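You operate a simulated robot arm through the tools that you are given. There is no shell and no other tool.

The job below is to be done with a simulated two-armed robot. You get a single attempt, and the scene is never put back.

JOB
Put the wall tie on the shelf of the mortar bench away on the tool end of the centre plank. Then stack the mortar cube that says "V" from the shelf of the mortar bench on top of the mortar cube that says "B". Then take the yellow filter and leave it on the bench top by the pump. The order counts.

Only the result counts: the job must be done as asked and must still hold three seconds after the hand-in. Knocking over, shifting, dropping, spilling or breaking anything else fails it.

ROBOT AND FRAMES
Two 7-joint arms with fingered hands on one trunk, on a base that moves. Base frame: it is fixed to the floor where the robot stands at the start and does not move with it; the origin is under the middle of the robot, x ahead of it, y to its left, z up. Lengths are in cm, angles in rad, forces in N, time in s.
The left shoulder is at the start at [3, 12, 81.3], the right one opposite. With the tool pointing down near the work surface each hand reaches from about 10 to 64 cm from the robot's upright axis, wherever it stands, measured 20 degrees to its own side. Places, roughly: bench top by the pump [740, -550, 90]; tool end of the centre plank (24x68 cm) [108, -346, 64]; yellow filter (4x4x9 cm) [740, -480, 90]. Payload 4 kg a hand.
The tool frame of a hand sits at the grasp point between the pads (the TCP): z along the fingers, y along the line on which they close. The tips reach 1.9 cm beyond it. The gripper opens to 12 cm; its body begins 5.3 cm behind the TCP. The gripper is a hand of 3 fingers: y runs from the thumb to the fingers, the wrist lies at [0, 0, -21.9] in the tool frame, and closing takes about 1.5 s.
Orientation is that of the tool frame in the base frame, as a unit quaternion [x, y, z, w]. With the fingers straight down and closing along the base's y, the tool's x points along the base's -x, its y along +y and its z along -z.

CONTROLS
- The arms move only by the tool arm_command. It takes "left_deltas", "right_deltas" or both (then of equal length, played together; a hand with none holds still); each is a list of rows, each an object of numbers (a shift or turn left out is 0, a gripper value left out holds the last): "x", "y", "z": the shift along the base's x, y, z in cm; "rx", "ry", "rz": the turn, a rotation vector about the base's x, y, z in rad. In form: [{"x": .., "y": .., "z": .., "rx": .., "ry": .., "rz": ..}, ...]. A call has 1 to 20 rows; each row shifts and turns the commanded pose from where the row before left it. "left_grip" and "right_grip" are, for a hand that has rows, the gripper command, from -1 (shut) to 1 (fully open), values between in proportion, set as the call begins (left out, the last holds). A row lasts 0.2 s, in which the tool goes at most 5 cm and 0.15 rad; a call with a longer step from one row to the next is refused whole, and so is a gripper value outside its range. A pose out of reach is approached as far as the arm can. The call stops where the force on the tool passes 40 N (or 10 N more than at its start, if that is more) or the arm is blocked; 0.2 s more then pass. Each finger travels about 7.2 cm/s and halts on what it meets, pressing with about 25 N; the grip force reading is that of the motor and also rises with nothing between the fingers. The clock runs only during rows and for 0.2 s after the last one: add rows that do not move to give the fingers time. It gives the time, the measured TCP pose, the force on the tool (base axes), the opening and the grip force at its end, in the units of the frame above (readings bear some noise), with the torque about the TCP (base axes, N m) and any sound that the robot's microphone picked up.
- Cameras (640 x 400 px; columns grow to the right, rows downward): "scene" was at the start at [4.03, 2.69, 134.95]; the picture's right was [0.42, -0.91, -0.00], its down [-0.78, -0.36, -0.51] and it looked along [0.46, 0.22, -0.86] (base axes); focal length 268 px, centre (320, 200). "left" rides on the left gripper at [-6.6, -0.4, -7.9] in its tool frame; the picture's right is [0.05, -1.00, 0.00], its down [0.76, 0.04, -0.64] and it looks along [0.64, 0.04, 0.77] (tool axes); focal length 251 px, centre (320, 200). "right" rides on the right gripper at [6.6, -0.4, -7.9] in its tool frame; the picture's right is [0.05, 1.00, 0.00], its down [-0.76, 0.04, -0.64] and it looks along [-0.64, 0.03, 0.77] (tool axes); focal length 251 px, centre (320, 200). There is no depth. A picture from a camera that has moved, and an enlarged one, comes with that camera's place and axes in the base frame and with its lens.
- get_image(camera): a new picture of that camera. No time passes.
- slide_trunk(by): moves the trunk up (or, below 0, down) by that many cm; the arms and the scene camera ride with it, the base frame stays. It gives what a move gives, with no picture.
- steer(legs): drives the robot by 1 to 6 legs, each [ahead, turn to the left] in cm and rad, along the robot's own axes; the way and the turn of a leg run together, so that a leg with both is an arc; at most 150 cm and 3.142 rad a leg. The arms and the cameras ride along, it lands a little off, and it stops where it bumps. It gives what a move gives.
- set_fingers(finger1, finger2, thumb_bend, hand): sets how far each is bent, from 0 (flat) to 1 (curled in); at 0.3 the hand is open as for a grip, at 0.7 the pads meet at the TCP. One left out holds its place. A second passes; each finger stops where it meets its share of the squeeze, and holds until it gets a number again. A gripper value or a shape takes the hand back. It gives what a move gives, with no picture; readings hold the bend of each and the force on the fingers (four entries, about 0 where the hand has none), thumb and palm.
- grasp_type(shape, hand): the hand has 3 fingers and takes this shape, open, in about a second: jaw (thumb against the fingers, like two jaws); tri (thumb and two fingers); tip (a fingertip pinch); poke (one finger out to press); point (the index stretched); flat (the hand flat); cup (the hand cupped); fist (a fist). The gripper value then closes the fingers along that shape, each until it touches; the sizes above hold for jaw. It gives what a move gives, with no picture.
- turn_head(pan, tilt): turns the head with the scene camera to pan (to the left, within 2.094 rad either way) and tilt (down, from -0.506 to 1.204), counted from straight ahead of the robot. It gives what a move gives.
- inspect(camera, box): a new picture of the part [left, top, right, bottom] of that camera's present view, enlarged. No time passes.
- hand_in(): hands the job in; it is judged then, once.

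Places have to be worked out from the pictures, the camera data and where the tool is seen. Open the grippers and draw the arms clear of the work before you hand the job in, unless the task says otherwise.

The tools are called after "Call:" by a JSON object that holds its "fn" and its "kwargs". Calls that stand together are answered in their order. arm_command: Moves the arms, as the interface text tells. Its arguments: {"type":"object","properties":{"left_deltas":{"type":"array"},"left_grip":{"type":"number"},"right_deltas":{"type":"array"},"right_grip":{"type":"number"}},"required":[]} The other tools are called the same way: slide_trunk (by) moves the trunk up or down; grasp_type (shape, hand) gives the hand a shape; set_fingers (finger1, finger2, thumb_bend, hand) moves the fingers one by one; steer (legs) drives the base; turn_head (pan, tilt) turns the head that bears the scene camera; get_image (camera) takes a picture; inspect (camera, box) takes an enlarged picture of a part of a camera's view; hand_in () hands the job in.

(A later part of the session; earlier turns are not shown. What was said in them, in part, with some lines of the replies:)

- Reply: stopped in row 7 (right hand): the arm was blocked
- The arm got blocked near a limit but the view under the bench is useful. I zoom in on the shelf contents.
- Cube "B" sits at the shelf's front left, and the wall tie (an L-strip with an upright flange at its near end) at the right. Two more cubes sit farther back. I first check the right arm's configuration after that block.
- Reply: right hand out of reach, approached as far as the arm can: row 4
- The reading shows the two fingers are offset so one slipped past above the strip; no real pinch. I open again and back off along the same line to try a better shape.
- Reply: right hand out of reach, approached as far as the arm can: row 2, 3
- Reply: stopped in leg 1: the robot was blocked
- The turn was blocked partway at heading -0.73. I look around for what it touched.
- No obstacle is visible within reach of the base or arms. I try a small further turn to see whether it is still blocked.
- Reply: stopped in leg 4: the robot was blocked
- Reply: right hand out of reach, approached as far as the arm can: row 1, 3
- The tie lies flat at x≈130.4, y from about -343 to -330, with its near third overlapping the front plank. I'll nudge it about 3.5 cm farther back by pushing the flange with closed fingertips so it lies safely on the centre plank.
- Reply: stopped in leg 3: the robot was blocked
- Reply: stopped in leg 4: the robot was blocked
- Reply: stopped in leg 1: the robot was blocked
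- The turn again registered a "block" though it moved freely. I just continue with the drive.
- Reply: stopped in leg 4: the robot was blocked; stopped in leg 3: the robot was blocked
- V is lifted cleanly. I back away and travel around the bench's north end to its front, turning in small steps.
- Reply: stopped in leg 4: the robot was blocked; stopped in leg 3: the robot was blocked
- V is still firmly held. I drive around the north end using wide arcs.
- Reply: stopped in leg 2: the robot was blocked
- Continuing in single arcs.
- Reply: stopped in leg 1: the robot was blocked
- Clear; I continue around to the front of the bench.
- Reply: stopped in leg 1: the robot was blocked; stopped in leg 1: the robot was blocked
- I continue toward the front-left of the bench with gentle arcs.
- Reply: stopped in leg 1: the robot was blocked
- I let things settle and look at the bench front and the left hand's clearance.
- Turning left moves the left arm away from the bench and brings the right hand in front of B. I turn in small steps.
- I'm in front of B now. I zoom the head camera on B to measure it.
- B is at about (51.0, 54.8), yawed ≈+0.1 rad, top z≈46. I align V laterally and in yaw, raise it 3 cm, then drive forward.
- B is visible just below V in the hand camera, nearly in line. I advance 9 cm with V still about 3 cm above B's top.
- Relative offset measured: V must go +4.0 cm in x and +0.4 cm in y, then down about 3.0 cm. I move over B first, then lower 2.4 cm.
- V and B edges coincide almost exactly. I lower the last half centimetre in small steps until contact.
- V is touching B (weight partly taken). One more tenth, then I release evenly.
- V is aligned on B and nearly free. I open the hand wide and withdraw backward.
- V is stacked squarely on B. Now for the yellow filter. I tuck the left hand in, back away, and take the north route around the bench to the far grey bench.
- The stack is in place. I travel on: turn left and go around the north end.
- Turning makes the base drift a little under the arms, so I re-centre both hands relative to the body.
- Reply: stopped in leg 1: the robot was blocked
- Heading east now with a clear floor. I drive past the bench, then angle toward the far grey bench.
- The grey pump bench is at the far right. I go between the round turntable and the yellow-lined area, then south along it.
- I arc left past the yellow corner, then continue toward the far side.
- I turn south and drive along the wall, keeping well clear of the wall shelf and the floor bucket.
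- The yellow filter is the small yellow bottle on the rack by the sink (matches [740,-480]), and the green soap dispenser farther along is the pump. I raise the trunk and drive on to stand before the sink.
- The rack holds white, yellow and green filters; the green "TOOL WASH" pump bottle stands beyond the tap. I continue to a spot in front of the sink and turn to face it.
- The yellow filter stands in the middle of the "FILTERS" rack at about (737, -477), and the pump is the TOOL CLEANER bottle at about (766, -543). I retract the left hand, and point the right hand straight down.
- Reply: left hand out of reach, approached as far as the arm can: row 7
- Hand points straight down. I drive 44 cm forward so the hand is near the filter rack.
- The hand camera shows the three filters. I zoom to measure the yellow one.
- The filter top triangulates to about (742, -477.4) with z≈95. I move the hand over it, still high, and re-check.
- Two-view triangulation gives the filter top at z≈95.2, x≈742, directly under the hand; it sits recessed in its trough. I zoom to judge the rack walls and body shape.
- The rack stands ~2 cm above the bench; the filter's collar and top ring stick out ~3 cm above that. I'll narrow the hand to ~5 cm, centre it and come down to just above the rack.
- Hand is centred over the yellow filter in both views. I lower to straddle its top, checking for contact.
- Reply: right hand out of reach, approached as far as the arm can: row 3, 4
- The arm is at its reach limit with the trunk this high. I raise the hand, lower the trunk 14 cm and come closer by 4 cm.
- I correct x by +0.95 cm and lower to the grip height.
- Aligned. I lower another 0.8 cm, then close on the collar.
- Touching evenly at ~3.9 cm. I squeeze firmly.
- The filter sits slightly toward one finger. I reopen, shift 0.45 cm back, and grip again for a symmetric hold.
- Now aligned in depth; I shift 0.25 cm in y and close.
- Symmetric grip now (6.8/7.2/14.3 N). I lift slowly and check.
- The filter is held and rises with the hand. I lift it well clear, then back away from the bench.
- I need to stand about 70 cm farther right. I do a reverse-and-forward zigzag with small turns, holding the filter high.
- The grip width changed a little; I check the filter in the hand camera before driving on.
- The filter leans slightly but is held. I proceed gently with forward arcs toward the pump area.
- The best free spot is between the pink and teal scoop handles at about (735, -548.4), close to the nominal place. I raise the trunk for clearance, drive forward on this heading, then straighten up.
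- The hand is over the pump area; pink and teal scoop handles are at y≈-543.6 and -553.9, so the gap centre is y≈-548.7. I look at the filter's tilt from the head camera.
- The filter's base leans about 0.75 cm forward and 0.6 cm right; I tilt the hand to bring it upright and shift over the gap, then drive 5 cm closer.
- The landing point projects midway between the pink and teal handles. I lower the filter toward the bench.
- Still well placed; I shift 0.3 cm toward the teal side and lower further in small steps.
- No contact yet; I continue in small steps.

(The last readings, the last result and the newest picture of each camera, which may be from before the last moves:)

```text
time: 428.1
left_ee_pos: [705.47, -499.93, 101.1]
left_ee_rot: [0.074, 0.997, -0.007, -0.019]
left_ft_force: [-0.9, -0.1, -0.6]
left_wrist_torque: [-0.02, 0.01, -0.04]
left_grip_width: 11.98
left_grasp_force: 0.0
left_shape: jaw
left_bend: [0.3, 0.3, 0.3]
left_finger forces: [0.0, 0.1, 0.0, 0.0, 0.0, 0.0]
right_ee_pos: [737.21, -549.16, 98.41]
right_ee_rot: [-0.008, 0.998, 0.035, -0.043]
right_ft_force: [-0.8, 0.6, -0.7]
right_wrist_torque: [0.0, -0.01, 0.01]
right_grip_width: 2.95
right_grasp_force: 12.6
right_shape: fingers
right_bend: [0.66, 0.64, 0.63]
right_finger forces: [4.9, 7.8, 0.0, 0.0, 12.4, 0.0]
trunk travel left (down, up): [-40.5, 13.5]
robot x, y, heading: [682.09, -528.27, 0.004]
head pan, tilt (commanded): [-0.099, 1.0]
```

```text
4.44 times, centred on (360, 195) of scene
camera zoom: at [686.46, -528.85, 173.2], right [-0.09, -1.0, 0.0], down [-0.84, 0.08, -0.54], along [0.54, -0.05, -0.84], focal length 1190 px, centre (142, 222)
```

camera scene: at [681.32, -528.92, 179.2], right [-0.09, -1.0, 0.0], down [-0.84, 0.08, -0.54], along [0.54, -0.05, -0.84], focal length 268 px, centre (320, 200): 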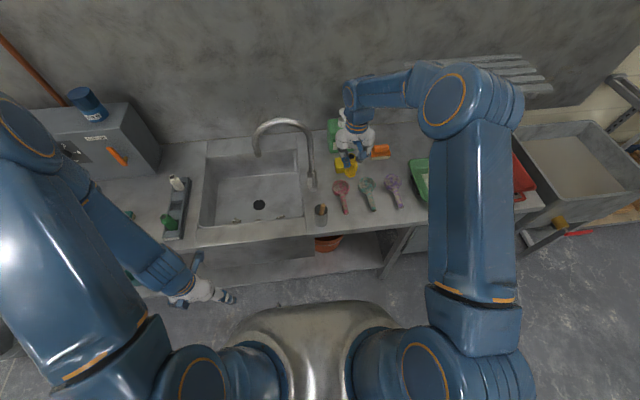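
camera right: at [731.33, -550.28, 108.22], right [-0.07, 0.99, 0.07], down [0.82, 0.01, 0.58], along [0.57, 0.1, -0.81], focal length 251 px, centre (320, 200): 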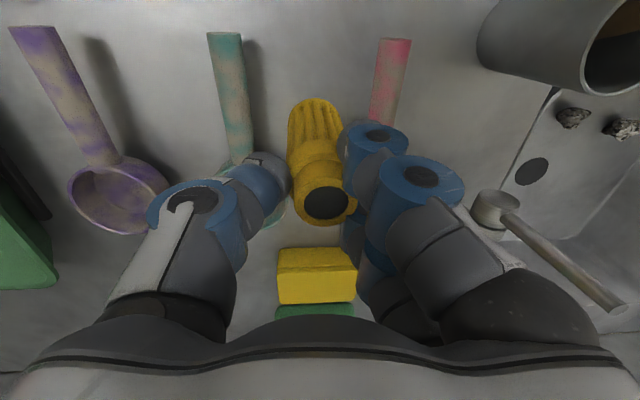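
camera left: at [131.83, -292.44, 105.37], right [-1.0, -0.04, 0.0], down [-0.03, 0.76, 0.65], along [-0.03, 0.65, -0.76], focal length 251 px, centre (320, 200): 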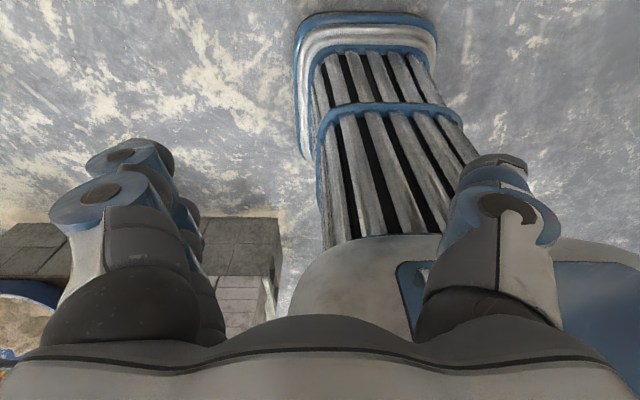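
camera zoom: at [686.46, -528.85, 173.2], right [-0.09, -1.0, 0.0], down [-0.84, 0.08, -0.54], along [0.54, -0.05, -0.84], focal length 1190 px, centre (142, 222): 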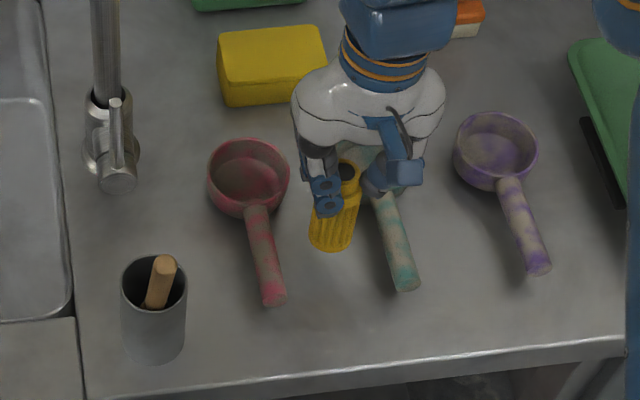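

The base is about at bench level by projection. I continue by 0.2 cm steps until force shows contact.

Call:
{"fn": "arm_command", "kwargs": {"right_deltas": [{"z": -0.2}, {"z": -0.2}, {}]}}

Call:
{"fn": "arm_command", "kwargs": {"right_deltas": [{"z": -0.2}, {"z": -0.2}, {}]}}

```text
time: 428.9
left_ee_pos: [705.4, -499.86, 101.08]
left_ee_rot: [0.074, 0.997, -0.007, -0.018]
left_ft_force: [0.0, 0.3, -0.1]
left_wrist_torque: [0.02, 0.0, 0.04]
left_grip_width: 11.99
left_grasp_force: 0.0
left_shape: jaw
left_bend: [0.3, 0.3, 0.3]
left_finger forces: [0.1, 0.1, 0.0, 0.0, 0.1, 0.0]
right_ee_pos: [737.06, -549.14, 98.26]
right_ee_rot: [-0.009, 0.998, 0.034, -0.043]
right_ft_force: [0.2, 0.5, -0.9]
right_wrist_torque: [-0.02, 0.0, -0.01]
right_grip_width: 2.93
right_grasp_force: 12.5
right_shape: fingers
right_bend: [0.66, 0.64, 0.63]
right_finger forces: [5.0, 7.8, 0.1, 0.0, 12.3, 0.1]
trunk travel left (down, up): [-40.5, 13.5]
robot x, y, heading: [681.21, -528.15, 0.004]
head pan, tilt (commanded): [-0.099, 1.0]
```

```text
time: 429.7
left_ee_pos: [705.44, -499.88, 101.09]
left_ee_rot: [0.073, 0.997, -0.007, -0.018]
left_ft_force: [0.4, 0.7, -0.1]
left_wrist_torque: [0.0, 0.0, 0.0]
left_grip_width: 12.0
left_grasp_force: 0.1
left_shape: jaw
left_bend: [0.3, 0.3, 0.3]
left_finger forces: [0.0, 0.1, 0.1, 0.1, 0.1, 0.1]
right_ee_pos: [737.19, -549.21, 97.85]
right_ee_rot: [-0.009, 0.998, 0.034, -0.042]
right_ft_force: [-0.2, -0.3, 0.2]
right_wrist_torque: [-0.01, -0.02, 0.01]
right_grip_width: 2.93
right_grasp_force: 12.6
right_shape: fingers
right_bend: [0.66, 0.64, 0.63]
right_finger forces: [5.0, 7.8, 0.1, 0.1, 12.3, 0.0]
trunk travel left (down, up): [-40.5, 13.5]
robot x, y, heading: [681.66, -527.47, 0.005]
head pan, tilt (commanded): [-0.099, 1.0]
```

Call:
{"fn": "arm_command", "kwargs": {"right_deltas": [{"z": -0.2}, {"z": -0.2}, {}]}}

Call:
{"fn": "inspect", "kwargs": {"camera": "scene", "box": [310, 150, 410, 240]}}

Call:
{"fn": "get_image", "kwargs": {"camera": "right"}}

```text
time: 430.5
left_ee_pos: [705.43, -499.96, 101.07]
left_ee_rot: [0.073, 0.997, -0.006, -0.018]
left_ft_force: [0.4, -0.4, 0.0]
left_wrist_torque: [0.02, -0.01, -0.01]
left_grip_width: 11.99
left_grasp_force: 0.0
left_shape: jaw
left_bend: [0.3, 0.3, 0.3]
left_finger forces: [0.1, 0.0, 0.1, 0.0, 0.0, 0.0]
right_ee_pos: [737.19, -549.12, 97.19]
right_ee_rot: [-0.008, 0.998, 0.035, -0.042]
right_ft_force: [-0.8, -0.2, -0.1]
right_wrist_torque: [0.01, -0.03, -0.01]
right_grip_width: 2.92
right_grasp_force: 12.6
right_shape: fingers
right_bend: [0.66, 0.64, 0.63]
right_finger forces: [4.9, 7.8, 0.0, 0.0, 12.3, 0.0]
trunk travel left (down, up): [-40.5, 13.5]
robot x, y, heading: [681.42, -527.61, 0.002]
head pan, tilt (commanded): [-0.099, 1.0]
```

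```text
4.44 times, centred on (360, 195) of scene
camera zoom: at [686.46, -528.86, 173.2], right [-0.09, -1.0, 0.0], down [-0.84, 0.08, -0.54], along [0.54, -0.05, -0.84], focal length 1190 px, centre (142, 222)
```

zoom: 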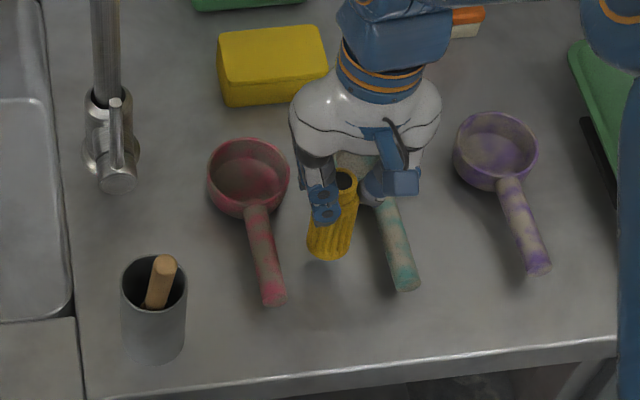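

```text
taken
camera right: at [731.31, -550.3, 105.7], right [-0.07, 0.99, 0.07], down [0.82, 0.01, 0.58], along [0.57, 0.1, -0.81], focal length 251 px, centre (320, 200)
```

right: 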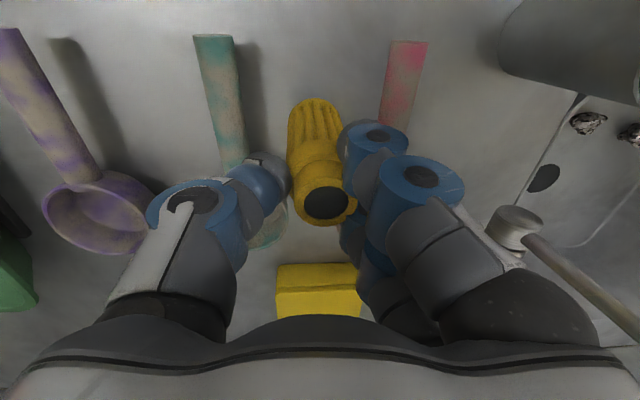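

Call:
{"fn": "arm_command", "kwargs": {"right_deltas": [{"z": -0.2}, {"z": -0.15}, {}]}}

Call:
{"fn": "arm_command", "kwargs": {"right_deltas": [{"z": -0.15}, {"z": -0.15}, {}]}}

```text
time: 431.3
left_ee_pos: [705.44, -499.79, 101.07]
left_ee_rot: [0.073, 0.997, -0.007, -0.018]
left_ft_force: [0.4, -0.4, -0.3]
left_wrist_torque: [0.02, 0.01, -0.01]
left_grip_width: 11.99
left_grasp_force: 0.0
left_shape: jaw
left_bend: [0.3, 0.3, 0.3]
left_finger forces: [0.1, 0.1, 0.0, 0.0, 0.1, 0.0]
right_ee_pos: [737.2, -549.21, 96.92]
right_ee_rot: [-0.008, 0.998, 0.034, -0.042]
right_ft_force: [0.2, 0.4, 0.2]
right_wrist_torque: [0.02, -0.01, 0.03]
right_grip_width: 2.91
right_grasp_force: 12.8
right_shape: fingers
right_bend: [0.66, 0.64, 0.63]
right_finger forces: [4.9, 7.8, 0.1, 0.0, 12.3, 0.1]
trunk travel left (down, up): [-40.5, 13.5]
robot x, y, heading: [681.54, -527.73, 0.004]
head pan, tilt (commanded): [-0.099, 1.0]
```

```text
time: 432.1
left_ee_pos: [705.49, -499.87, 101.05]
left_ee_rot: [0.073, 0.997, -0.007, -0.018]
left_ft_force: [-0.4, 0.3, 0.0]
left_wrist_torque: [0.03, 0.02, -0.01]
left_grip_width: 12.01
left_grasp_force: 0.0
left_shape: jaw
left_bend: [0.3, 0.3, 0.3]
left_finger forces: [0.0, 0.0, 0.0, 0.1, 0.0, 0.0]
right_ee_pos: [737.22, -549.11, 96.6]
right_ee_rot: [-0.009, 0.998, 0.035, -0.042]
right_ft_force: [0.1, 0.5, 0.0]
right_wrist_torque: [0.03, 0.03, -0.02]
right_grip_width: 2.94
right_grasp_force: 12.5
right_shape: fingers
right_bend: [0.66, 0.64, 0.63]
right_finger forces: [4.9, 7.8, 0.0, 0.1, 12.3, 0.0]
trunk travel left (down, up): [-40.5, 13.5]
robot x, y, heading: [681.69, -527.65, 0.006]
head pan, tilt (commanded): [-0.099, 1.0]
```

No contact even at 96.6, so the filter is shorter below the grip (~7 cm) than I assumed, and my fore-aft tilt correction was unnecessary. I undo that tilt, then continue lowering.

Call:
{"fn": "arm_command", "kwargs": {"right_deltas": [{"z": 0.3, "ry": -0.04}, {"ry": -0.035}, {}]}}

Call:
{"fn": "inspect", "kwargs": {"camera": "scene", "box": [310, 150, 410, 240]}}

Call:
{"fn": "get_image", "kwargs": {"camera": "right"}}

```text
time: 432.9
left_ee_pos: [705.47, -499.87, 101.09]
left_ee_rot: [0.073, 0.997, -0.006, -0.018]
left_ft_force: [0.7, 0.7, -0.2]
left_wrist_torque: [-0.02, 0.03, -0.01]
left_grip_width: 12.0
left_grasp_force: 0.0
left_shape: jaw
left_bend: [0.3, 0.3, 0.3]
left_finger forces: [0.0, 0.0, 0.1, 0.1, 0.0, 0.0]
right_ee_pos: [737.27, -549.23, 96.88]
right_ee_rot: [-0.01, 0.999, 0.034, -0.005]
right_ft_force: [0.0, 0.5, -0.4]
right_wrist_torque: [0.01, 0.01, -0.02]
right_grip_width: 2.93
right_grasp_force: 12.6
right_shape: fingers
right_bend: [0.66, 0.64, 0.63]
right_finger forces: [4.9, 7.8, 0.1, 0.1, 12.4, 0.0]
trunk travel left (down, up): [-40.5, 13.5]
robot x, y, heading: [681.57, -528.42, 0.001]
head pan, tilt (commanded): [-0.099, 1.0]
```

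```text
4.44 times, centred on (360, 195) of scene
camera zoom: at [686.48, -528.86, 173.2], right [-0.09, -1.0, 0.0], down [-0.84, 0.08, -0.54], along [0.54, -0.05, -0.84], focal length 1190 px, centre (142, 222)
```

zoom: 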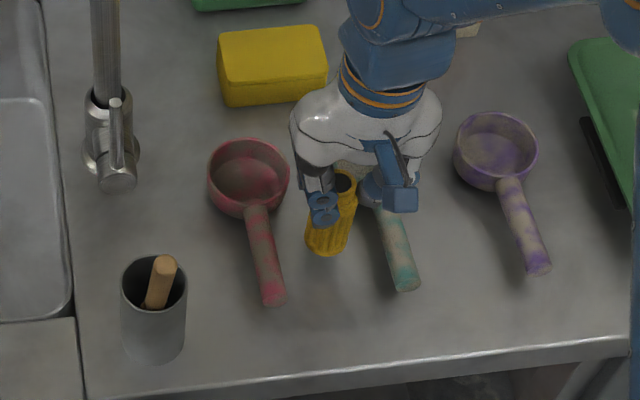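

```text
taken
camera right: at [730.71, -550.27, 104.92], right [-0.07, 0.99, 0.07], down [0.77, 0.01, 0.64], along [0.63, 0.1, -0.77], focal length 251 px, centre (320, 200)
```

right: 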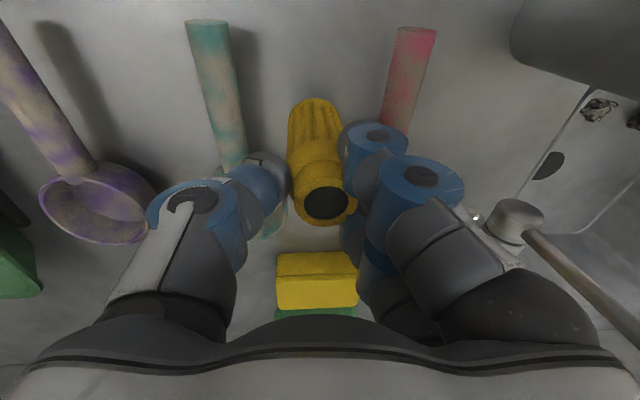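

The filter base is well between the handles with 2–3 cm on each side. I continue down.

Call:
{"fn": "arm_command", "kwargs": {"right_deltas": [{"z": -0.25}, {"z": -0.25}, {}]}}

Call:
{"fn": "arm_command", "kwargs": {"right_deltas": [{"z": -0.2}, {"z": -0.2}, {}]}}

Call:
{"fn": "inspect", "kwargs": {"camera": "scene", "box": [310, 150, 410, 240]}}

```text
time: 433.7
left_ee_pos: [705.43, -499.92, 101.12]
left_ee_rot: [0.073, 0.997, -0.008, -0.018]
left_ft_force: [-0.4, -0.4, -0.6]
left_wrist_torque: [0.04, -0.01, 0.0]
left_grip_width: 11.99
left_grasp_force: 0.1
left_shape: jaw
left_bend: [0.3, 0.3, 0.3]
left_finger forces: [0.1, 0.1, 0.0, 0.0, 0.1, 0.0]
right_ee_pos: [737.14, -549.06, 96.44]
right_ee_rot: [-0.01, 0.999, 0.034, -0.005]
right_ft_force: [-0.3, -0.3, -0.3]
right_wrist_torque: [0.0, -0.04, 0.0]
right_grip_width: 2.95
right_grasp_force: 12.5
right_shape: fingers
right_bend: [0.66, 0.64, 0.63]
right_finger forces: [4.9, 7.9, 0.1, 0.0, 12.3, 0.0]
trunk travel left (down, up): [-40.5, 13.5]
robot x, y, heading: [681.49, -528.01, 0.008]
head pan, tilt (commanded): [-0.099, 1.0]
```

```text
time: 434.5
left_ee_pos: [705.46, -499.86, 101.1]
left_ee_rot: [0.074, 0.997, -0.007, -0.018]
left_ft_force: [-0.4, -0.5, 0.7]
left_wrist_torque: [0.0, -0.01, 0.01]
left_grip_width: 12.01
left_grasp_force: 0.0
left_shape: jaw
left_bend: [0.3, 0.3, 0.3]
left_finger forces: [0.0, 0.0, 0.0, 0.0, 0.0, 0.0]
right_ee_pos: [737.06, -549.03, 96.1]
right_ee_rot: [-0.009, 0.999, 0.033, -0.005]
right_ft_force: [-0.4, -0.9, -1.6]
right_wrist_torque: [-0.01, 0.0, 0.02]
right_grip_width: 2.92
right_grasp_force: 12.5
right_shape: fingers
right_bend: [0.66, 0.64, 0.63]
right_finger forces: [4.9, 7.8, 0.1, 0.1, 12.3, 0.1]
trunk travel left (down, up): [-40.5, 13.5]
robot x, y, heading: [681.88, -527.7, 0.006]
head pan, tilt (commanded): [-0.099, 1.0]
```

```text
4.44 times, centred on (360, 195) of scene
camera zoom: at [686.46, -528.86, 173.2], right [-0.09, -1.0, 0.0], down [-0.84, 0.08, -0.54], along [0.54, -0.05, -0.84], focal length 1190 px, centre (142, 222)
```

zoom: 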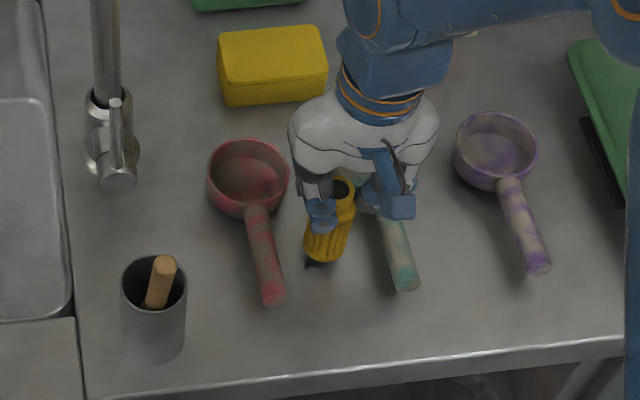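

Call:
{"fn": "arm_command", "kwargs": {"right_deltas": [{"z": -0.2}, {"z": -0.2}, {}]}}

Call:
{"fn": "arm_command", "kwargs": {"right_deltas": [{"z": -0.2}, {"z": -0.2}, {}]}}

Call:
{"fn": "inspect", "kwargs": {"camera": "right", "box": [160, 30, 460, 220]}}

```text
time: 435.3
left_ee_pos: [705.5, -499.89, 101.05]
left_ee_rot: [0.073, 0.997, -0.007, -0.018]
left_ft_force: [-0.1, -0.6, -0.6]
left_wrist_torque: [-0.01, 0.03, 0.04]
left_grip_width: 12.03
left_grasp_force: 0.1
left_shape: jaw
left_bend: [0.3, 0.3, 0.3]
left_finger forces: [0.0, 0.1, 0.0, 0.1, 0.1, 0.0]
right_ee_pos: [737.19, -549.2, 95.53]
right_ee_rot: [-0.009, 0.999, 0.034, -0.005]
right_ft_force: [-1.0, 0.8, 0.0]
right_wrist_torque: [0.02, 0.0, 0.0]
right_grip_width: 2.94
right_grasp_force: 12.3
right_shape: fingers
right_bend: [0.66, 0.64, 0.63]
right_finger forces: [4.8, 7.8, 0.0, 0.0, 12.3, 0.0]
trunk travel left (down, up): [-40.5, 13.5]
robot x, y, heading: [681.84, -528.16, 0.007]
head pan, tilt (commanded): [-0.099, 1.0]
```

```text
time: 436.1
left_ee_pos: [705.41, -499.87, 101.21]
left_ee_rot: [0.073, 0.997, -0.006, -0.017]
left_ft_force: [-0.4, 0.2, -0.5]
left_wrist_torque: [0.0, 0.01, -0.01]
left_grip_width: 11.99
left_grasp_force: 0.1
left_shape: jaw
left_bend: [0.3, 0.3, 0.3]
left_finger forces: [0.0, 0.0, 0.0, 0.1, 0.0, 0.0]
right_ee_pos: [737.12, -549.12, 95.23]
right_ee_rot: [-0.008, 0.999, 0.034, -0.005]
right_ft_force: [0.4, -0.1, -0.2]
right_wrist_torque: [-0.03, 0.0, -0.04]
right_grip_width: 2.91
right_grasp_force: 12.6
right_shape: fingers
right_bend: [0.66, 0.64, 0.63]
right_finger forces: [4.9, 7.9, 0.0, 0.1, 12.3, 0.0]
trunk travel left (down, up): [-40.5, 13.5]
robot x, y, heading: [681.73, -527.95, 0.006]
head pan, tilt (commanded): [-0.099, 1.0]
```

```text
2.11 times, centred on (310, 125) of right
camera zoom: at [730.72, -550.26, 103.19], right [-0.07, 0.99, 0.07], down [0.77, 0.01, 0.64], along [0.63, 0.1, -0.77], focal length 529 px, centre (341, 358)
```

zoom: 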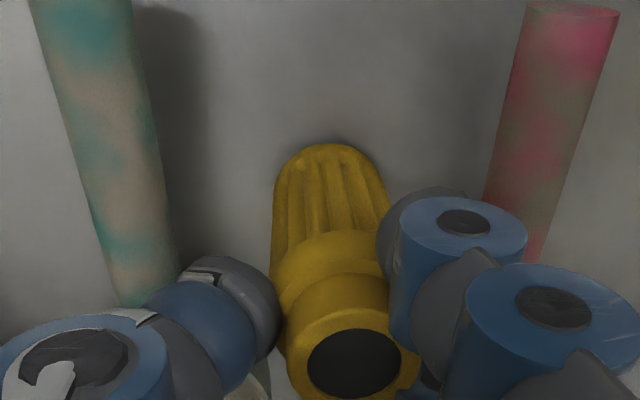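

At the rack it stood at grip height 95.5, so contact on the bench should come about now. I lower by tenths.

Call:
{"fn": "arm_command", "kwargs": {"right_deltas": [{"z": -0.12}, {"z": -0.12}, {}]}}

Call:
{"fn": "arm_command", "kwargs": {"right_deltas": [{"z": -0.12}, {"z": -0.12}, {}]}}

```text
time: 436.9
left_ee_pos: [705.49, -499.96, 101.08]
left_ee_rot: [0.073, 0.997, -0.007, -0.018]
left_ft_force: [-0.4, -0.9, -0.8]
left_wrist_torque: [0.03, 0.03, -0.01]
left_grip_width: 12.02
left_grasp_force: 0.0
left_shape: jaw
left_bend: [0.3, 0.3, 0.3]
left_finger forces: [0.1, 0.0, 0.0, 0.0, 0.0, 0.1]
right_ee_pos: [737.08, -549.09, 94.91]
right_ee_rot: [-0.009, 0.999, 0.034, -0.005]
right_ft_force: [0.3, 0.3, -0.9]
right_wrist_torque: [0.01, 0.02, -0.03]
right_grip_width: 2.94
right_grasp_force: 12.7
right_shape: fingers
right_bend: [0.66, 0.64, 0.63]
right_finger forces: [4.9, 7.8, 0.0, 0.0, 12.3, 0.0]
trunk travel left (down, up): [-40.5, 13.5]
robot x, y, heading: [681.23, -528.0, 0.002]
head pan, tilt (commanded): [-0.099, 1.0]
```

```text
time: 437.7
left_ee_pos: [705.45, -499.87, 101.12]
left_ee_rot: [0.074, 0.997, -0.007, -0.017]
left_ft_force: [0.2, -1.0, 0.1]
left_wrist_torque: [0.02, 0.0, 0.0]
left_grip_width: 12.0
left_grasp_force: 0.1
left_shape: jaw
left_bend: [0.3, 0.3, 0.3]
left_finger forces: [0.0, 0.0, 0.0, 0.1, 0.1, 0.1]
right_ee_pos: [737.26, -549.2, 94.73]
right_ee_rot: [-0.01, 0.999, 0.035, -0.005]
right_ft_force: [-0.8, 0.4, 0.7]
right_wrist_torque: [-0.01, 0.02, 0.01]
right_grip_width: 2.91
right_grasp_force: 12.7
right_shape: fingers
right_bend: [0.66, 0.64, 0.63]
right_finger forces: [4.9, 7.9, 0.0, 0.0, 12.6, 0.0]
trunk travel left (down, up): [-40.5, 13.5]
robot x, y, heading: [681.75, -527.78, 0.007]
head pan, tilt (commanded): [-0.099, 1.0]
```

Call:
{"fn": "arm_command", "kwargs": {"right_deltas": [{"z": -0.12}, {"z": -0.1}, {}]}}

Call:
{"fn": "get_image", "kwargs": {"camera": "right"}}

Call:
{"fn": "inspect", "kwargs": {"camera": "scene", "box": [310, 150, 410, 240]}}

```text
time: 438.5
left_ee_pos: [705.39, -499.96, 101.12]
left_ee_rot: [0.073, 0.997, -0.007, -0.016]
left_ft_force: [-0.5, -0.3, -0.7]
left_wrist_torque: [-0.01, 0.01, -0.03]
left_grip_width: 12.02
left_grasp_force: 0.0
left_shape: jaw
left_bend: [0.3, 0.3, 0.3]
left_finger forces: [0.0, 0.1, 0.0, 0.1, 0.0, 0.1]
right_ee_pos: [737.31, -549.24, 94.75]
right_ee_rot: [-0.01, 0.999, 0.035, -0.003]
right_ft_force: [1.6, -2.2, 12.4]
right_wrist_torque: [0.0, -0.02, -0.01]
right_grip_width: 2.9
right_grasp_force: 17.3
right_shape: fingers
right_bend: [0.66, 0.64, 0.63]
right_finger forces: [7.0, 10.0, 0.0, 0.0, 17.6, 0.1]
trunk travel left (down, up): [-40.5, 13.5]
robot x, y, heading: [681.48, -528.36, 0.007]
head pan, tilt (commanded): [-0.099, 1.0]
```

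```text
taken
camera right: at [730.74, -550.29, 102.63], right [-0.07, 1.0, 0.07], down [0.77, 0.01, 0.64], along [0.64, 0.1, -0.77], focal length 251 px, centre (320, 200)
```

right: 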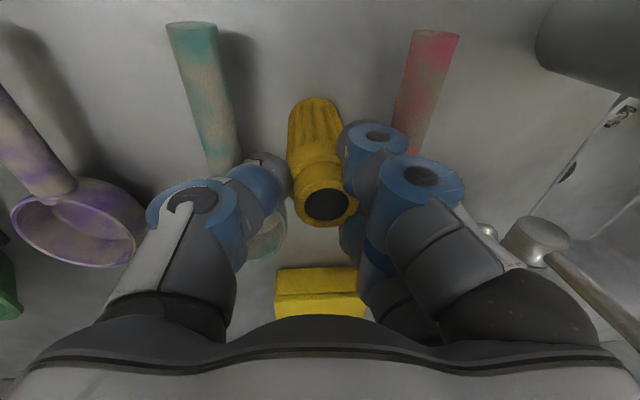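

```text
4.44 times, centred on (360, 195) of scene
camera zoom: at [686.34, -528.82, 173.21], right [-0.09, -1.0, 0.0], down [-0.84, 0.08, -0.54], along [0.54, -0.05, -0.84], focal length 1190 px, centre (142, 222)
```

zoom: 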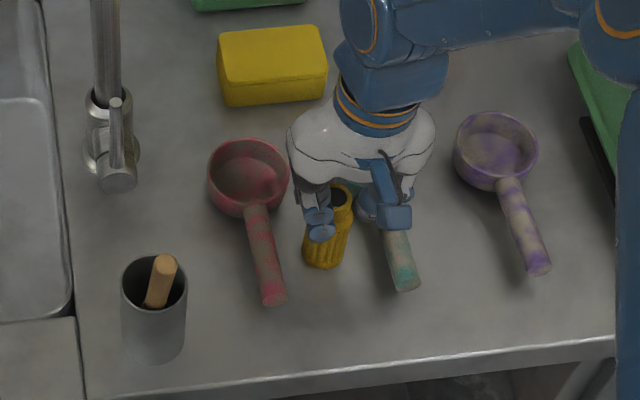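

Contact: 12 N upward, so the filter stands on the bench. I relieve the pressure slightly and loosen in tiny increments, since the scoop handles are close to the fingertips.

Call:
{"fn": "arm_command", "kwargs": {"right_deltas": [{"z": 0.15}, {}]}}

Call:
{"fn": "set_fingers", "kwargs": {"hand": "right", "finger1": 0.645, "finger2": 0.63, "thumb_bend": 0.62}}

Call:
{"fn": "get_image", "kwargs": {"camera": "right"}}

```text
time: 439.1
left_ee_pos: [705.37, -499.93, 101.06]
left_ee_rot: [0.074, 0.997, -0.007, -0.017]
left_ft_force: [0.4, 0.4, 0.2]
left_wrist_torque: [-0.02, -0.01, 0.01]
left_grip_width: 12.0
left_grasp_force: 0.0
left_shape: jaw
left_bend: [0.3, 0.3, 0.3]
left_finger forces: [0.0, 0.0, 0.0, 0.0, 0.0, 0.0]
right_ee_pos: [737.11, -549.07, 94.65]
right_ee_rot: [-0.01, 0.999, 0.034, -0.004]
right_ft_force: [1.3, -1.5, 8.6]
right_wrist_torque: [0.0, -0.04, 0.01]
right_grip_width: 2.91
right_grasp_force: 16.0
right_shape: fingers
right_bend: [0.66, 0.64, 0.63]
right_finger forces: [5.8, 9.8, 0.1, 0.0, 16.3, 0.0]
trunk travel left (down, up): [-40.5, 13.5]
robot x, y, heading: [681.31, -528.08, 0.005]
head pan, tilt (commanded): [-0.099, 1.0]
```

```text
time: 440.1
left_ee_pos: [705.41, -499.85, 101.16]
left_ee_rot: [0.073, 0.997, -0.007, -0.017]
left_ft_force: [0.4, -0.8, 0.8]
left_wrist_torque: [-0.02, 0.02, 0.0]
left_grip_width: 12.0
left_grasp_force: 0.1
left_shape: jaw
left_bend: [0.3, 0.3, 0.3]
left_finger forces: [0.1, 0.0, 0.1, 0.0, 0.1, 0.0]
right_ee_pos: [737.07, -549.11, 94.67]
right_ee_rot: [-0.009, 0.999, 0.034, -0.005]
right_ft_force: [1.4, -1.0, 7.5]
right_wrist_torque: [-0.03, -0.04, -0.01]
right_grip_width: 3.17
right_grasp_force: 4.8
right_shape: fingers
right_bend: [0.64, 0.62, 0.62]
right_finger forces: [2.2, 3.8, 0.1, 0.1, 4.7, 0.1]
trunk travel left (down, up): [-40.5, 13.5]
robot x, y, heading: [681.59, -527.9, 0.004]
head pan, tilt (commanded): [-0.099, 1.0]
```

```text
taken
camera right: at [730.68, -550.29, 102.68], right [-0.07, 0.99, 0.07], down [0.77, 0.01, 0.64], along [0.63, 0.1, -0.77], focal length 251 px, centre (320, 200)
```

right: 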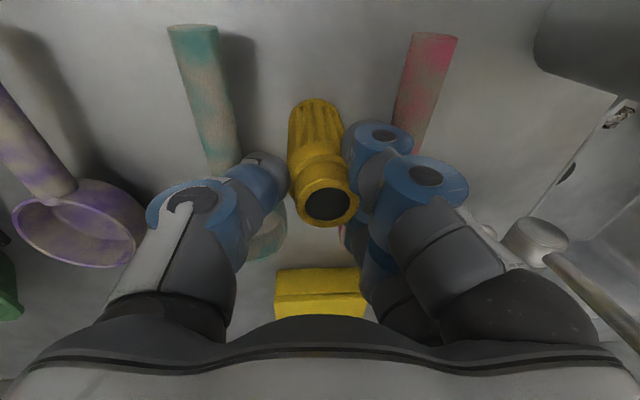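

Call:
{"fn": "arm_command", "kwargs": {"right_deltas": [{"z": 0.2}, {}]}}

Call:
{"fn": "set_fingers", "kwargs": {"hand": "right", "finger1": 0.63, "finger2": 0.615, "thumb_bend": 0.612}}

Call:
{"fn": "inspect", "kwargs": {"camera": "right", "box": [160, 30, 480, 240]}}

```text
time: 440.7
left_ee_pos: [705.55, -500.0, 101.09]
left_ee_rot: [0.073, 0.997, -0.007, -0.019]
left_ft_force: [-0.3, -0.7, -0.3]
left_wrist_torque: [0.01, -0.01, -0.01]
left_grip_width: 12.0
left_grasp_force: 0.1
left_shape: jaw
left_bend: [0.3, 0.3, 0.3]
left_finger forces: [0.0, 0.0, 0.1, 0.0, 0.0, 0.1]
right_ee_pos: [737.12, -549.07, 94.81]
right_ee_rot: [-0.008, 0.999, 0.034, -0.005]
right_ft_force: [-0.4, -0.6, 0.9]
right_wrist_torque: [-0.03, -0.02, 0.02]
right_grip_width: 3.18
right_grasp_force: 3.2
right_shape: fingers
right_bend: [0.64, 0.62, 0.61]
right_finger forces: [1.7, 2.4, 0.0, 0.1, 2.1, 0.0]
trunk travel left (down, up): [-40.5, 13.5]
robot x, y, heading: [681.65, -527.88, -0.0]
head pan, tilt (commanded): [-0.099, 1.0]
```

```text
time: 441.7
left_ee_pos: [705.44, -499.9, 101.17]
left_ee_rot: [0.073, 0.997, -0.007, -0.018]
left_ft_force: [0.0, -0.4, -0.5]
left_wrist_torque: [-0.01, -0.01, 0.0]
left_grip_width: 12.01
left_grasp_force: 0.0
left_shape: jaw
left_bend: [0.3, 0.3, 0.3]
left_finger forces: [0.0, 0.0, 0.1, 0.0, 0.1, 0.1]
right_ee_pos: [737.21, -549.12, 94.95]
right_ee_rot: [-0.009, 0.999, 0.033, -0.005]
right_ft_force: [0.5, 0.1, -0.2]
right_wrist_torque: [0.01, -0.04, -0.02]
right_grip_width: 3.36
right_grasp_force: 1.7
right_shape: fingers
right_bend: [0.63, 0.61, 0.61]
right_finger forces: [1.1, 1.4, 0.0, 0.0, 0.6, 0.0]
trunk travel left (down, up): [-40.5, 13.5]
robot x, y, heading: [681.31, -527.67, 0.009]
head pan, tilt (commanded): [-0.099, 1.0]
```

```text
1.90 times, centred on (320, 135) of right
camera zoom: at [730.7, -550.31, 102.86], right [-0.07, 0.99, 0.07], down [0.77, 0.01, 0.64], along [0.63, 0.1, -0.77], focal length 479 px, centre (320, 324)
```

zoom: 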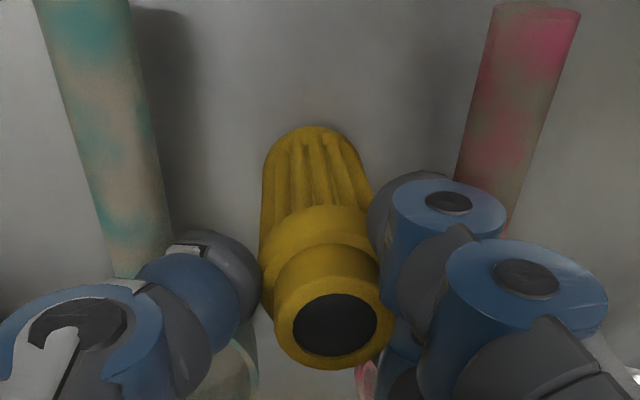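

Grip is nearly zero and no vertical load. A bit looser still, watching the filter.

Call:
{"fn": "set_fingers", "kwargs": {"hand": "right", "finger1": 0.61, "finger2": 0.6, "thumb_bend": 0.6}}

Call:
{"fn": "inspect", "kwargs": {"camera": "right", "box": [160, 30, 480, 240]}}

Call:
{"fn": "inspect", "kwargs": {"camera": "scene", "box": [310, 150, 410, 240]}}

```text
time: 442.7
left_ee_pos: [705.43, -499.95, 101.15]
left_ee_rot: [0.073, 0.997, -0.007, -0.017]
left_ft_force: [-0.4, -0.6, 0.0]
left_wrist_torque: [-0.03, -0.04, 0.01]
left_grip_width: 12.02
left_grasp_force: 0.0
left_shape: jaw
left_bend: [0.3, 0.3, 0.3]
left_finger forces: [0.1, 0.1, 0.1, 0.0, 0.1, 0.1]
right_ee_pos: [737.1, -549.1, 94.9]
right_ee_rot: [-0.01, 0.999, 0.034, -0.004]
right_ft_force: [-0.3, -0.7, -0.7]
right_wrist_torque: [0.04, 0.03, -0.02]
right_grip_width: 3.68
right_grasp_force: 0.7
right_shape: fingers
right_bend: [0.61, 0.6, 0.6]
right_finger forces: [0.2, 0.5, 0.0, 0.0, 0.2, 0.0]
trunk travel left (down, up): [-40.5, 13.5]
robot x, y, heading: [681.69, -527.99, 0.002]
head pan, tilt (commanded): [-0.099, 1.0]
```

```text
1.90 times, centred on (320, 135) of right
camera zoom: at [730.7, -550.31, 102.86], right [-0.07, 0.99, 0.07], down [0.77, 0.01, 0.64], along [0.63, 0.1, -0.77], focal length 479 px, centre (320, 324)
```

zoom: 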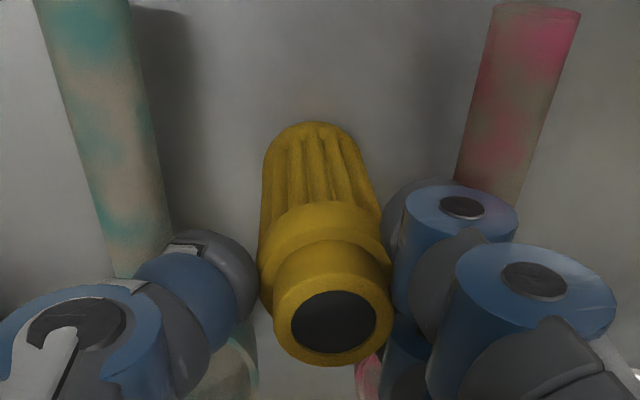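

```text
4.44 times, centred on (360, 195) of scene
camera zoom: at [686.46, -528.85, 173.2], right [-0.09, -1.0, 0.0], down [-0.84, 0.08, -0.54], along [0.54, -0.05, -0.84], focal length 1190 px, centre (142, 222)
```

zoom: 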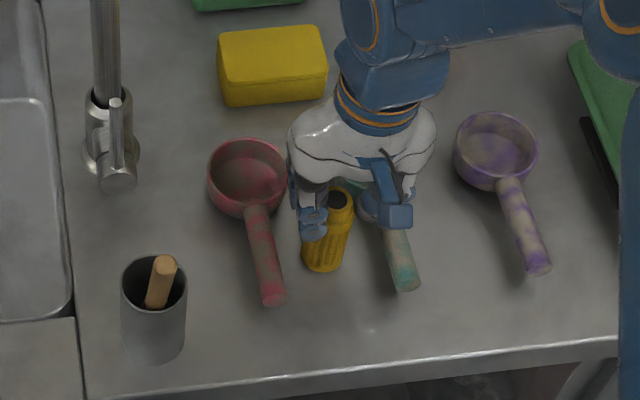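

The filter has settled upright. I raise the hand slightly and check that it stays behind.

Call:
{"fn": "arm_command", "kwargs": {"right_deltas": [{"z": 0.3}, {}]}}

Call:
{"fn": "inspect", "kwargs": {"camera": "right", "box": [160, 30, 480, 240]}}

```text
time: 443.3
left_ee_pos: [705.46, -499.93, 101.14]
left_ee_rot: [0.073, 0.997, -0.007, -0.018]
left_ft_force: [0.5, -0.4, 0.8]
left_wrist_torque: [0.0, 0.03, 0.01]
left_grip_width: 12.0
left_grasp_force: 0.0
left_shape: jaw
left_bend: [0.3, 0.3, 0.3]
left_finger forces: [0.1, 0.1, 0.0, 0.1, 0.0, 0.1]
right_ee_pos: [737.19, -549.25, 95.14]
right_ee_rot: [-0.008, 0.999, 0.035, -0.005]
right_ft_force: [0.3, -0.4, -1.0]
right_wrist_torque: [-0.01, 0.01, 0.05]
right_grip_width: 3.68
right_grasp_force: 0.1
right_shape: fingers
right_bend: [0.61, 0.6, 0.6]
right_finger forces: [0.1, 0.2, 0.0, 0.0, 0.0, 0.0]
trunk travel left (down, up): [-40.5, 13.5]
robot x, y, heading: [681.58, -528.08, 0.003]
head pan, tilt (commanded): [-0.099, 1.0]
```

```text
1.90 times, centred on (320, 135) of right
camera zoom: at [730.7, -550.3, 103.16], right [-0.07, 0.99, 0.07], down [0.77, 0.01, 0.64], along [0.63, 0.1, -0.77], focal length 479 px, centre (320, 324)
```

zoom: 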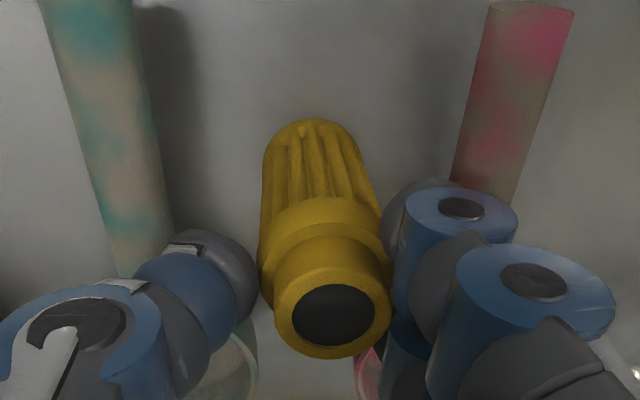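

It stays standing. I alternate small opening and raising steps.

Call:
{"fn": "set_fingers", "kwargs": {"hand": "right", "finger1": 0.595, "finger2": 0.59, "thumb_bend": 0.59}}

Call:
{"fn": "arm_command", "kwargs": {"right_deltas": [{"z": 0.3}, {"z": 0.3}, {}]}}

Call:
{"fn": "inspect", "kwargs": {"camera": "right", "box": [160, 30, 480, 240]}}

```text
time: 444.3
left_ee_pos: [705.43, -499.88, 101.13]
left_ee_rot: [0.074, 0.997, -0.007, -0.018]
left_ft_force: [0.2, 0.8, -0.1]
left_wrist_torque: [-0.01, -0.02, -0.01]
left_grip_width: 11.99
left_grasp_force: 0.1
left_shape: jaw
left_bend: [0.3, 0.3, 0.3]
left_finger forces: [0.1, 0.0, 0.0, 0.1, 0.0, 0.1]
right_ee_pos: [737.14, -549.24, 95.19]
right_ee_rot: [-0.009, 0.999, 0.035, -0.004]
right_ft_force: [-0.1, 0.6, -0.9]
right_wrist_torque: [-0.03, -0.03, 0.0]
right_grip_width: 4.07
right_grasp_force: 0.1
right_shape: fingers
right_bend: [0.59, 0.59, 0.59]
right_finger forces: [0.1, 0.0, 0.0, 0.1, 0.1, 0.0]
trunk travel left (down, up): [-40.5, 13.5]
robot x, y, heading: [681.23, -528.07, 0.002]
head pan, tilt (commanded): [-0.099, 1.0]
```

```text
time: 445.1
left_ee_pos: [705.43, -499.94, 101.13]
left_ee_rot: [0.073, 0.997, -0.007, -0.018]
left_ft_force: [-0.2, 0.3, 0.2]
left_wrist_torque: [-0.04, -0.03, -0.02]
left_grip_width: 12.03
left_grasp_force: 0.1
left_shape: jaw
left_bend: [0.3, 0.3, 0.3]
left_finger forces: [0.1, 0.1, 0.0, 0.0, 0.0, 0.0]
right_ee_pos: [737.17, -549.17, 95.76]
right_ee_rot: [-0.01, 0.999, 0.034, -0.005]
right_ft_force: [-0.9, -0.1, -0.5]
right_wrist_torque: [0.02, 0.02, 0.0]
right_grip_width: 4.06
right_grasp_force: 0.1
right_shape: fingers
right_bend: [0.59, 0.59, 0.59]
right_finger forces: [0.0, 0.0, 0.1, 0.1, 0.1, 0.1]
trunk travel left (down, up): [-40.5, 13.5]
robot x, y, heading: [681.69, -528.04, 0.001]
head pan, tilt (commanded): [-0.099, 1.0]
```

```text
1.90 times, centred on (320, 135) of right
camera zoom: at [730.71, -550.28, 103.78], right [-0.07, 0.99, 0.07], down [0.77, 0.01, 0.64], along [0.63, 0.1, -0.77], focal length 479 px, centre (320, 324)
```

zoom: 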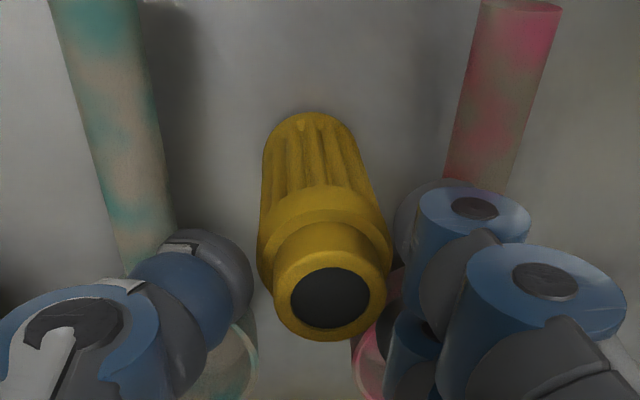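

Free and standing. I open a little more now that the fingertips are above the handles, then lift away.

Call:
{"fn": "set_fingers", "kwargs": {"hand": "right", "finger1": 0.575, "finger2": 0.575, "thumb_bend": 0.575}}

Call:
{"fn": "arm_command", "kwargs": {"right_deltas": [{"z": 0.5}, {"z": 0.7}, {"z": 1}, {"z": 1.5}, {"z": 1.5}, {"z": 2}, {"z": 2}, {"z": 2}, {"z": 2}, {}]}}

Call:
{"fn": "get_image", "kwargs": {"camera": "right"}}

Call:
{"fn": "inspect", "kwargs": {"camera": "scene", "box": [290, 120, 430, 250]}}

```text
time: 446.1
left_ee_pos: [705.38, -499.89, 101.09]
left_ee_rot: [0.073, 0.997, -0.007, -0.018]
left_ft_force: [-0.3, 0.6, -0.4]
left_wrist_torque: [0.04, -0.02, 0.0]
left_grip_width: 12.0
left_grasp_force: 0.0
left_shape: jaw
left_bend: [0.3, 0.3, 0.3]
left_finger forces: [0.0, 0.1, 0.1, 0.0, 0.1, 0.0]
right_ee_pos: [737.17, -549.05, 95.79]
right_ee_rot: [-0.009, 0.999, 0.033, -0.005]
right_ft_force: [-1.1, 0.7, -0.2]
right_wrist_torque: [0.01, 0.03, -0.03]
right_grip_width: 4.68
right_grasp_force: 0.1
right_shape: fingers
right_bend: [0.57, 0.57, 0.57]
right_finger forces: [0.1, 0.0, 0.0, 0.0, 0.1, 0.0]
trunk travel left (down, up): [-40.5, 13.5]
robot x, y, heading: [681.47, -528.12, 0.009]
head pan, tilt (commanded): [-0.099, 1.0]
```

```text
time: 448.3
left_ee_pos: [705.48, -499.97, 100.99]
left_ee_rot: [0.072, 0.997, -0.006, -0.018]
left_ft_force: [0.0, 0.0, 0.5]
left_wrist_torque: [-0.03, 0.0, -0.02]
left_grip_width: 12.0
left_grasp_force: 0.0
left_shape: jaw
left_bend: [0.3, 0.3, 0.3]
left_finger forces: [0.0, 0.0, 0.1, 0.0, 0.0, 0.0]
right_ee_pos: [737.12, -549.17, 108.99]
right_ee_rot: [-0.008, 0.999, 0.034, -0.006]
right_ft_force: [-0.4, -0.9, -0.1]
right_wrist_torque: [0.02, -0.02, -0.01]
right_grip_width: 4.65
right_grasp_force: 0.2
right_shape: fingers
right_bend: [0.57, 0.57, 0.57]
right_finger forces: [0.0, 0.0, 0.0, 0.1, 0.0, 0.1]
trunk travel left (down, up): [-40.5, 13.5]
robot x, y, heading: [681.5, -527.89, 0.005]
head pan, tilt (commanded): [-0.099, 1.0]
```

```text
taken
camera right: at [730.69, -550.29, 117.04], right [-0.07, 0.99, 0.07], down [0.77, 0.01, 0.64], along [0.63, 0.1, -0.77], focal length 251 px, centre (320, 200)
```

right: 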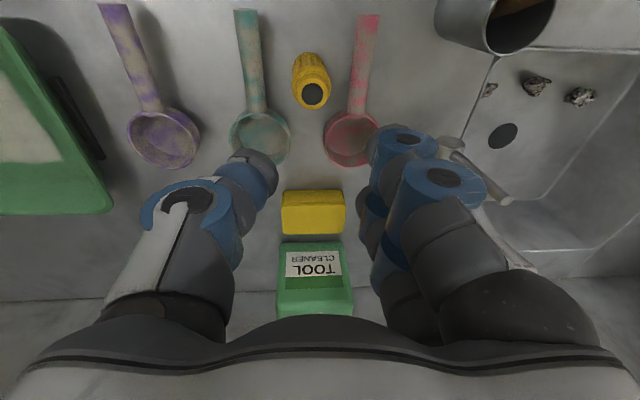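

```text
3.08 times, centred on (360, 185) of scene
camera zoom: at [686.5, -528.86, 173.2], right [-0.09, -1.0, 0.0], down [-0.84, 0.08, -0.54], along [0.54, -0.05, -0.84], focal length 824 px, centre (197, 246)
```

zoom: 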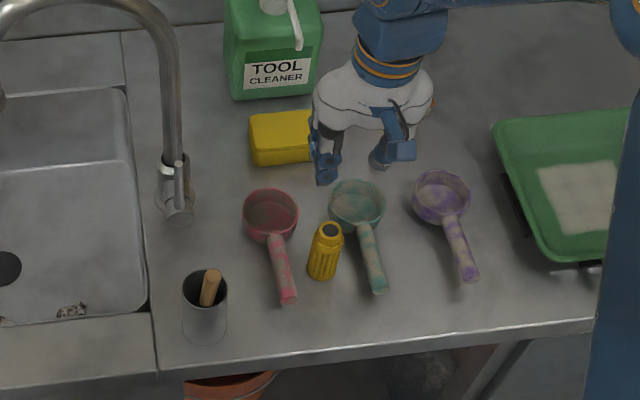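

The yellow filter stands upright between the scoops, right by the pump, and everything else is in place. I raise the hand, back away and open the gripper.

Call:
{"fn": "arm_command", "kwargs": {"right_deltas": [{"z": 2}, {"z": 2}, {"z": 2}, {}]}}

Call:
{"fn": "steer", "kwargs": {"legs": [[-45, 0]]}}

Call:
{"fn": "arm_command", "kwargs": {"right_deltas": [{}, {}, {}, {}, {}, {}, {}, {}], "right_grip": 1}}

Call:
{"fn": "turn_head", "kwargs": {"pan": -0.1, "tilt": 0.7}}

Call:
{"fn": "get_image", "kwargs": {"camera": "scene"}}

Call:
{"fn": "inspect", "kwargs": {"camera": "scene", "box": [200, 100, 480, 280]}}

```text
time: 449.3
left_ee_pos: [705.63, -499.95, 101.1]
left_ee_rot: [0.072, 0.997, -0.006, -0.019]
left_ft_force: [-0.4, -0.1, -0.3]
left_wrist_torque: [-0.02, 0.0, 0.04]
left_grip_width: 12.01
left_grasp_force: 0.1
left_shape: jaw
left_bend: [0.3, 0.3, 0.3]
left_finger forces: [0.1, 0.1, 0.0, 0.1, 0.0, 0.0]
right_ee_pos: [737.18, -549.14, 115.1]
right_ee_rot: [-0.01, 0.999, 0.035, -0.006]
right_ft_force: [-0.4, 0.9, 0.3]
right_wrist_torque: [-0.01, -0.01, -0.02]
right_grip_width: 4.66
right_grasp_force: 0.0
right_shape: fingers
right_bend: [0.57, 0.57, 0.57]
right_finger forces: [0.1, 0.1, 0.0, 0.0, 0.0, 0.0]
trunk travel left (down, up): [-40.5, 13.5]
robot x, y, heading: [681.49, -528.14, 0.003]
head pan, tilt (commanded): [-0.099, 1.0]
```

```text
time: 452.1
left_ee_pos: [659.69, -500.27, 101.12]
left_ee_rot: [0.075, 0.997, -0.007, -0.017]
left_ft_force: [-1.0, -0.3, 0.0]
left_wrist_torque: [0.0, -0.05, -0.01]
left_grip_width: 12.0
left_grasp_force: 0.0
left_shape: jaw
left_bend: [0.3, 0.3, 0.3]
left_finger forces: [0.0, 0.1, 0.0, 0.0, 0.0, 0.0]
right_ee_pos: [691.37, -549.52, 114.95]
right_ee_rot: [-0.007, 0.999, 0.034, -0.005]
right_ft_force: [0.6, -0.9, -0.1]
right_wrist_torque: [-0.02, 0.01, 0.04]
right_grip_width: 4.66
right_grasp_force: 0.1
right_shape: fingers
right_bend: [0.57, 0.57, 0.57]
right_finger forces: [0.0, 0.1, 0.0, 0.1, 0.1, 0.1]
trunk travel left (down, up): [-40.5, 13.5]
robot x, y, heading: [635.69, -528.26, 0.001]
head pan, tilt (commanded): [-0.099, 1.0]
```

```text
time: 453.9
left_ee_pos: [659.76, -500.21, 101.13]
left_ee_rot: [0.075, 0.997, -0.006, -0.018]
left_ft_force: [-0.1, 0.6, 0.1]
left_wrist_torque: [-0.01, 0.02, -0.04]
left_grip_width: 11.99
left_grasp_force: 0.0
left_shape: jaw
left_bend: [0.3, 0.3, 0.3]
left_finger forces: [0.0, 0.0, 0.1, 0.0, 0.0, 0.1]
right_ee_pos: [691.43, -549.6, 114.92]
right_ee_rot: [-0.007, 0.999, 0.033, -0.005]
right_ft_force: [0.1, -0.8, 0.5]
right_wrist_torque: [-0.06, 0.03, 0.08]
right_grip_width: 11.98
right_grasp_force: 0.1
right_shape: tri
right_bend: [0.3, 0.3, 0.3]
right_finger forces: [0.1, 0.0, 0.1, 0.0, 0.0, 0.0]
trunk travel left (down, up): [-40.5, 13.5]
robot x, y, heading: [635.69, -528.07, 0.005]
head pan, tilt (commanded): [-0.099, 1.0]
```

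```text
time: 454.7
left_ee_pos: [659.72, -500.21, 101.16]
left_ee_rot: [0.075, 0.997, -0.006, -0.019]
left_ft_force: [0.8, 0.3, -0.2]
left_wrist_torque: [0.02, -0.02, -0.02]
left_grip_width: 11.99
left_grasp_force: 0.1
left_shape: jaw
left_bend: [0.3, 0.3, 0.3]
left_finger forces: [0.0, 0.0, 0.0, 0.0, 0.0, 0.0]
right_ee_pos: [691.32, -549.63, 114.97]
right_ee_rot: [-0.008, 0.999, 0.034, -0.005]
right_ft_force: [0.0, 0.0, -0.2]
right_wrist_torque: [-0.01, -0.03, -0.01]
right_grip_width: 12.0
right_grasp_force: 0.1
right_shape: tri
right_bend: [0.3, 0.3, 0.3]
right_finger forces: [0.0, 0.1, 0.0, 0.0, 0.1, 0.0]
trunk travel left (down, up): [-40.5, 13.5]
robot x, y, heading: [635.44, -528.42, 0.001]
head pan, tilt (commanded): [-0.099, 0.7]
```

```text
taken
camera scene: at [642.19, -529.24, 175.53], right [-0.1, -1.0, 0.0], down [-0.64, 0.06, -0.76], along [0.76, -0.07, -0.65], focal length 268 px, centre (320, 200)
```

scene: 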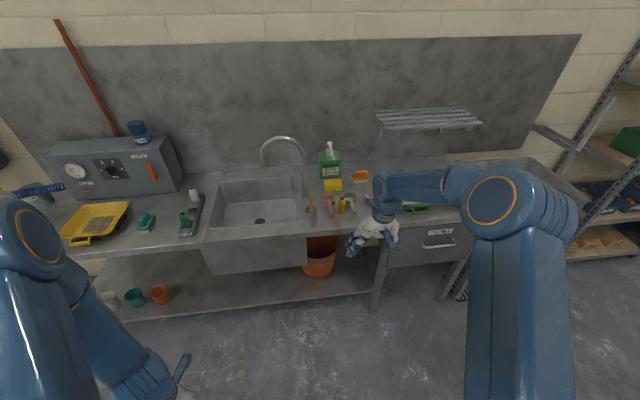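

```text
2.22 times, centred on (340, 190) of scene
camera zoom: at [642.19, -529.24, 175.53], right [-0.1, -1.0, 0.0], down [-0.64, 0.06, -0.76], along [0.76, -0.07, -0.65], focal length 595 px, centre (276, 222)
```

zoom: 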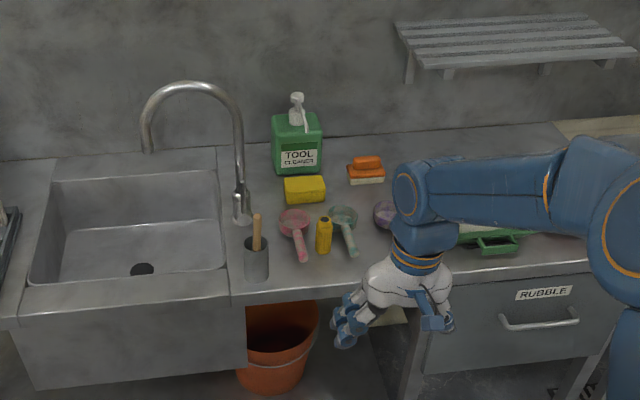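

All three tasks are done in order: the tie is on the centre plank, V is stacked on B, and the yellow filter stands by the pump. Both grippers are open and the arms are clear, so I hand the job in.

Call:
{"fn": "hand_in", "kwargs": {}}

```text
The job is handed in.
```

I did all three parts in the order you asked and handed the job in. I don't know the verdict: the hand-in only confirmed that it was received.

- **Wall tie:** it lies flat on the tool end of the centre plank, between the two ties already there. After setting it down I pushed it about 3.5 cm further back so it sat fully on the centre plank, in line with the other two.
- **Mortar cube V:** it is stacked squarely on cube B on the shelf of the mortar bench. I checked this from the front before leaving the bench.
- **Yellow filter:** it stands upright on the bench top between the pink and teal scoop handles, in front of the pump bottle. That is about 5 cm from the place you gave.

**Possible failure points:**
- **Hanging board:** my right elbow came up under a "WEEK" board hanging above the plank and may have touched it. The board looked shifted in later pictures, and I could not tell whether I moved it or it was swinging.
- **Base stops:** the base reported being blocked several times while turning, but I saw nothing touched in the pictures.
- **Wall tie grip:** the tie slid and turned on the shelf during the first grip attempts, but it was never dropped.

Both grippers are open and the arms are clear of the bench.
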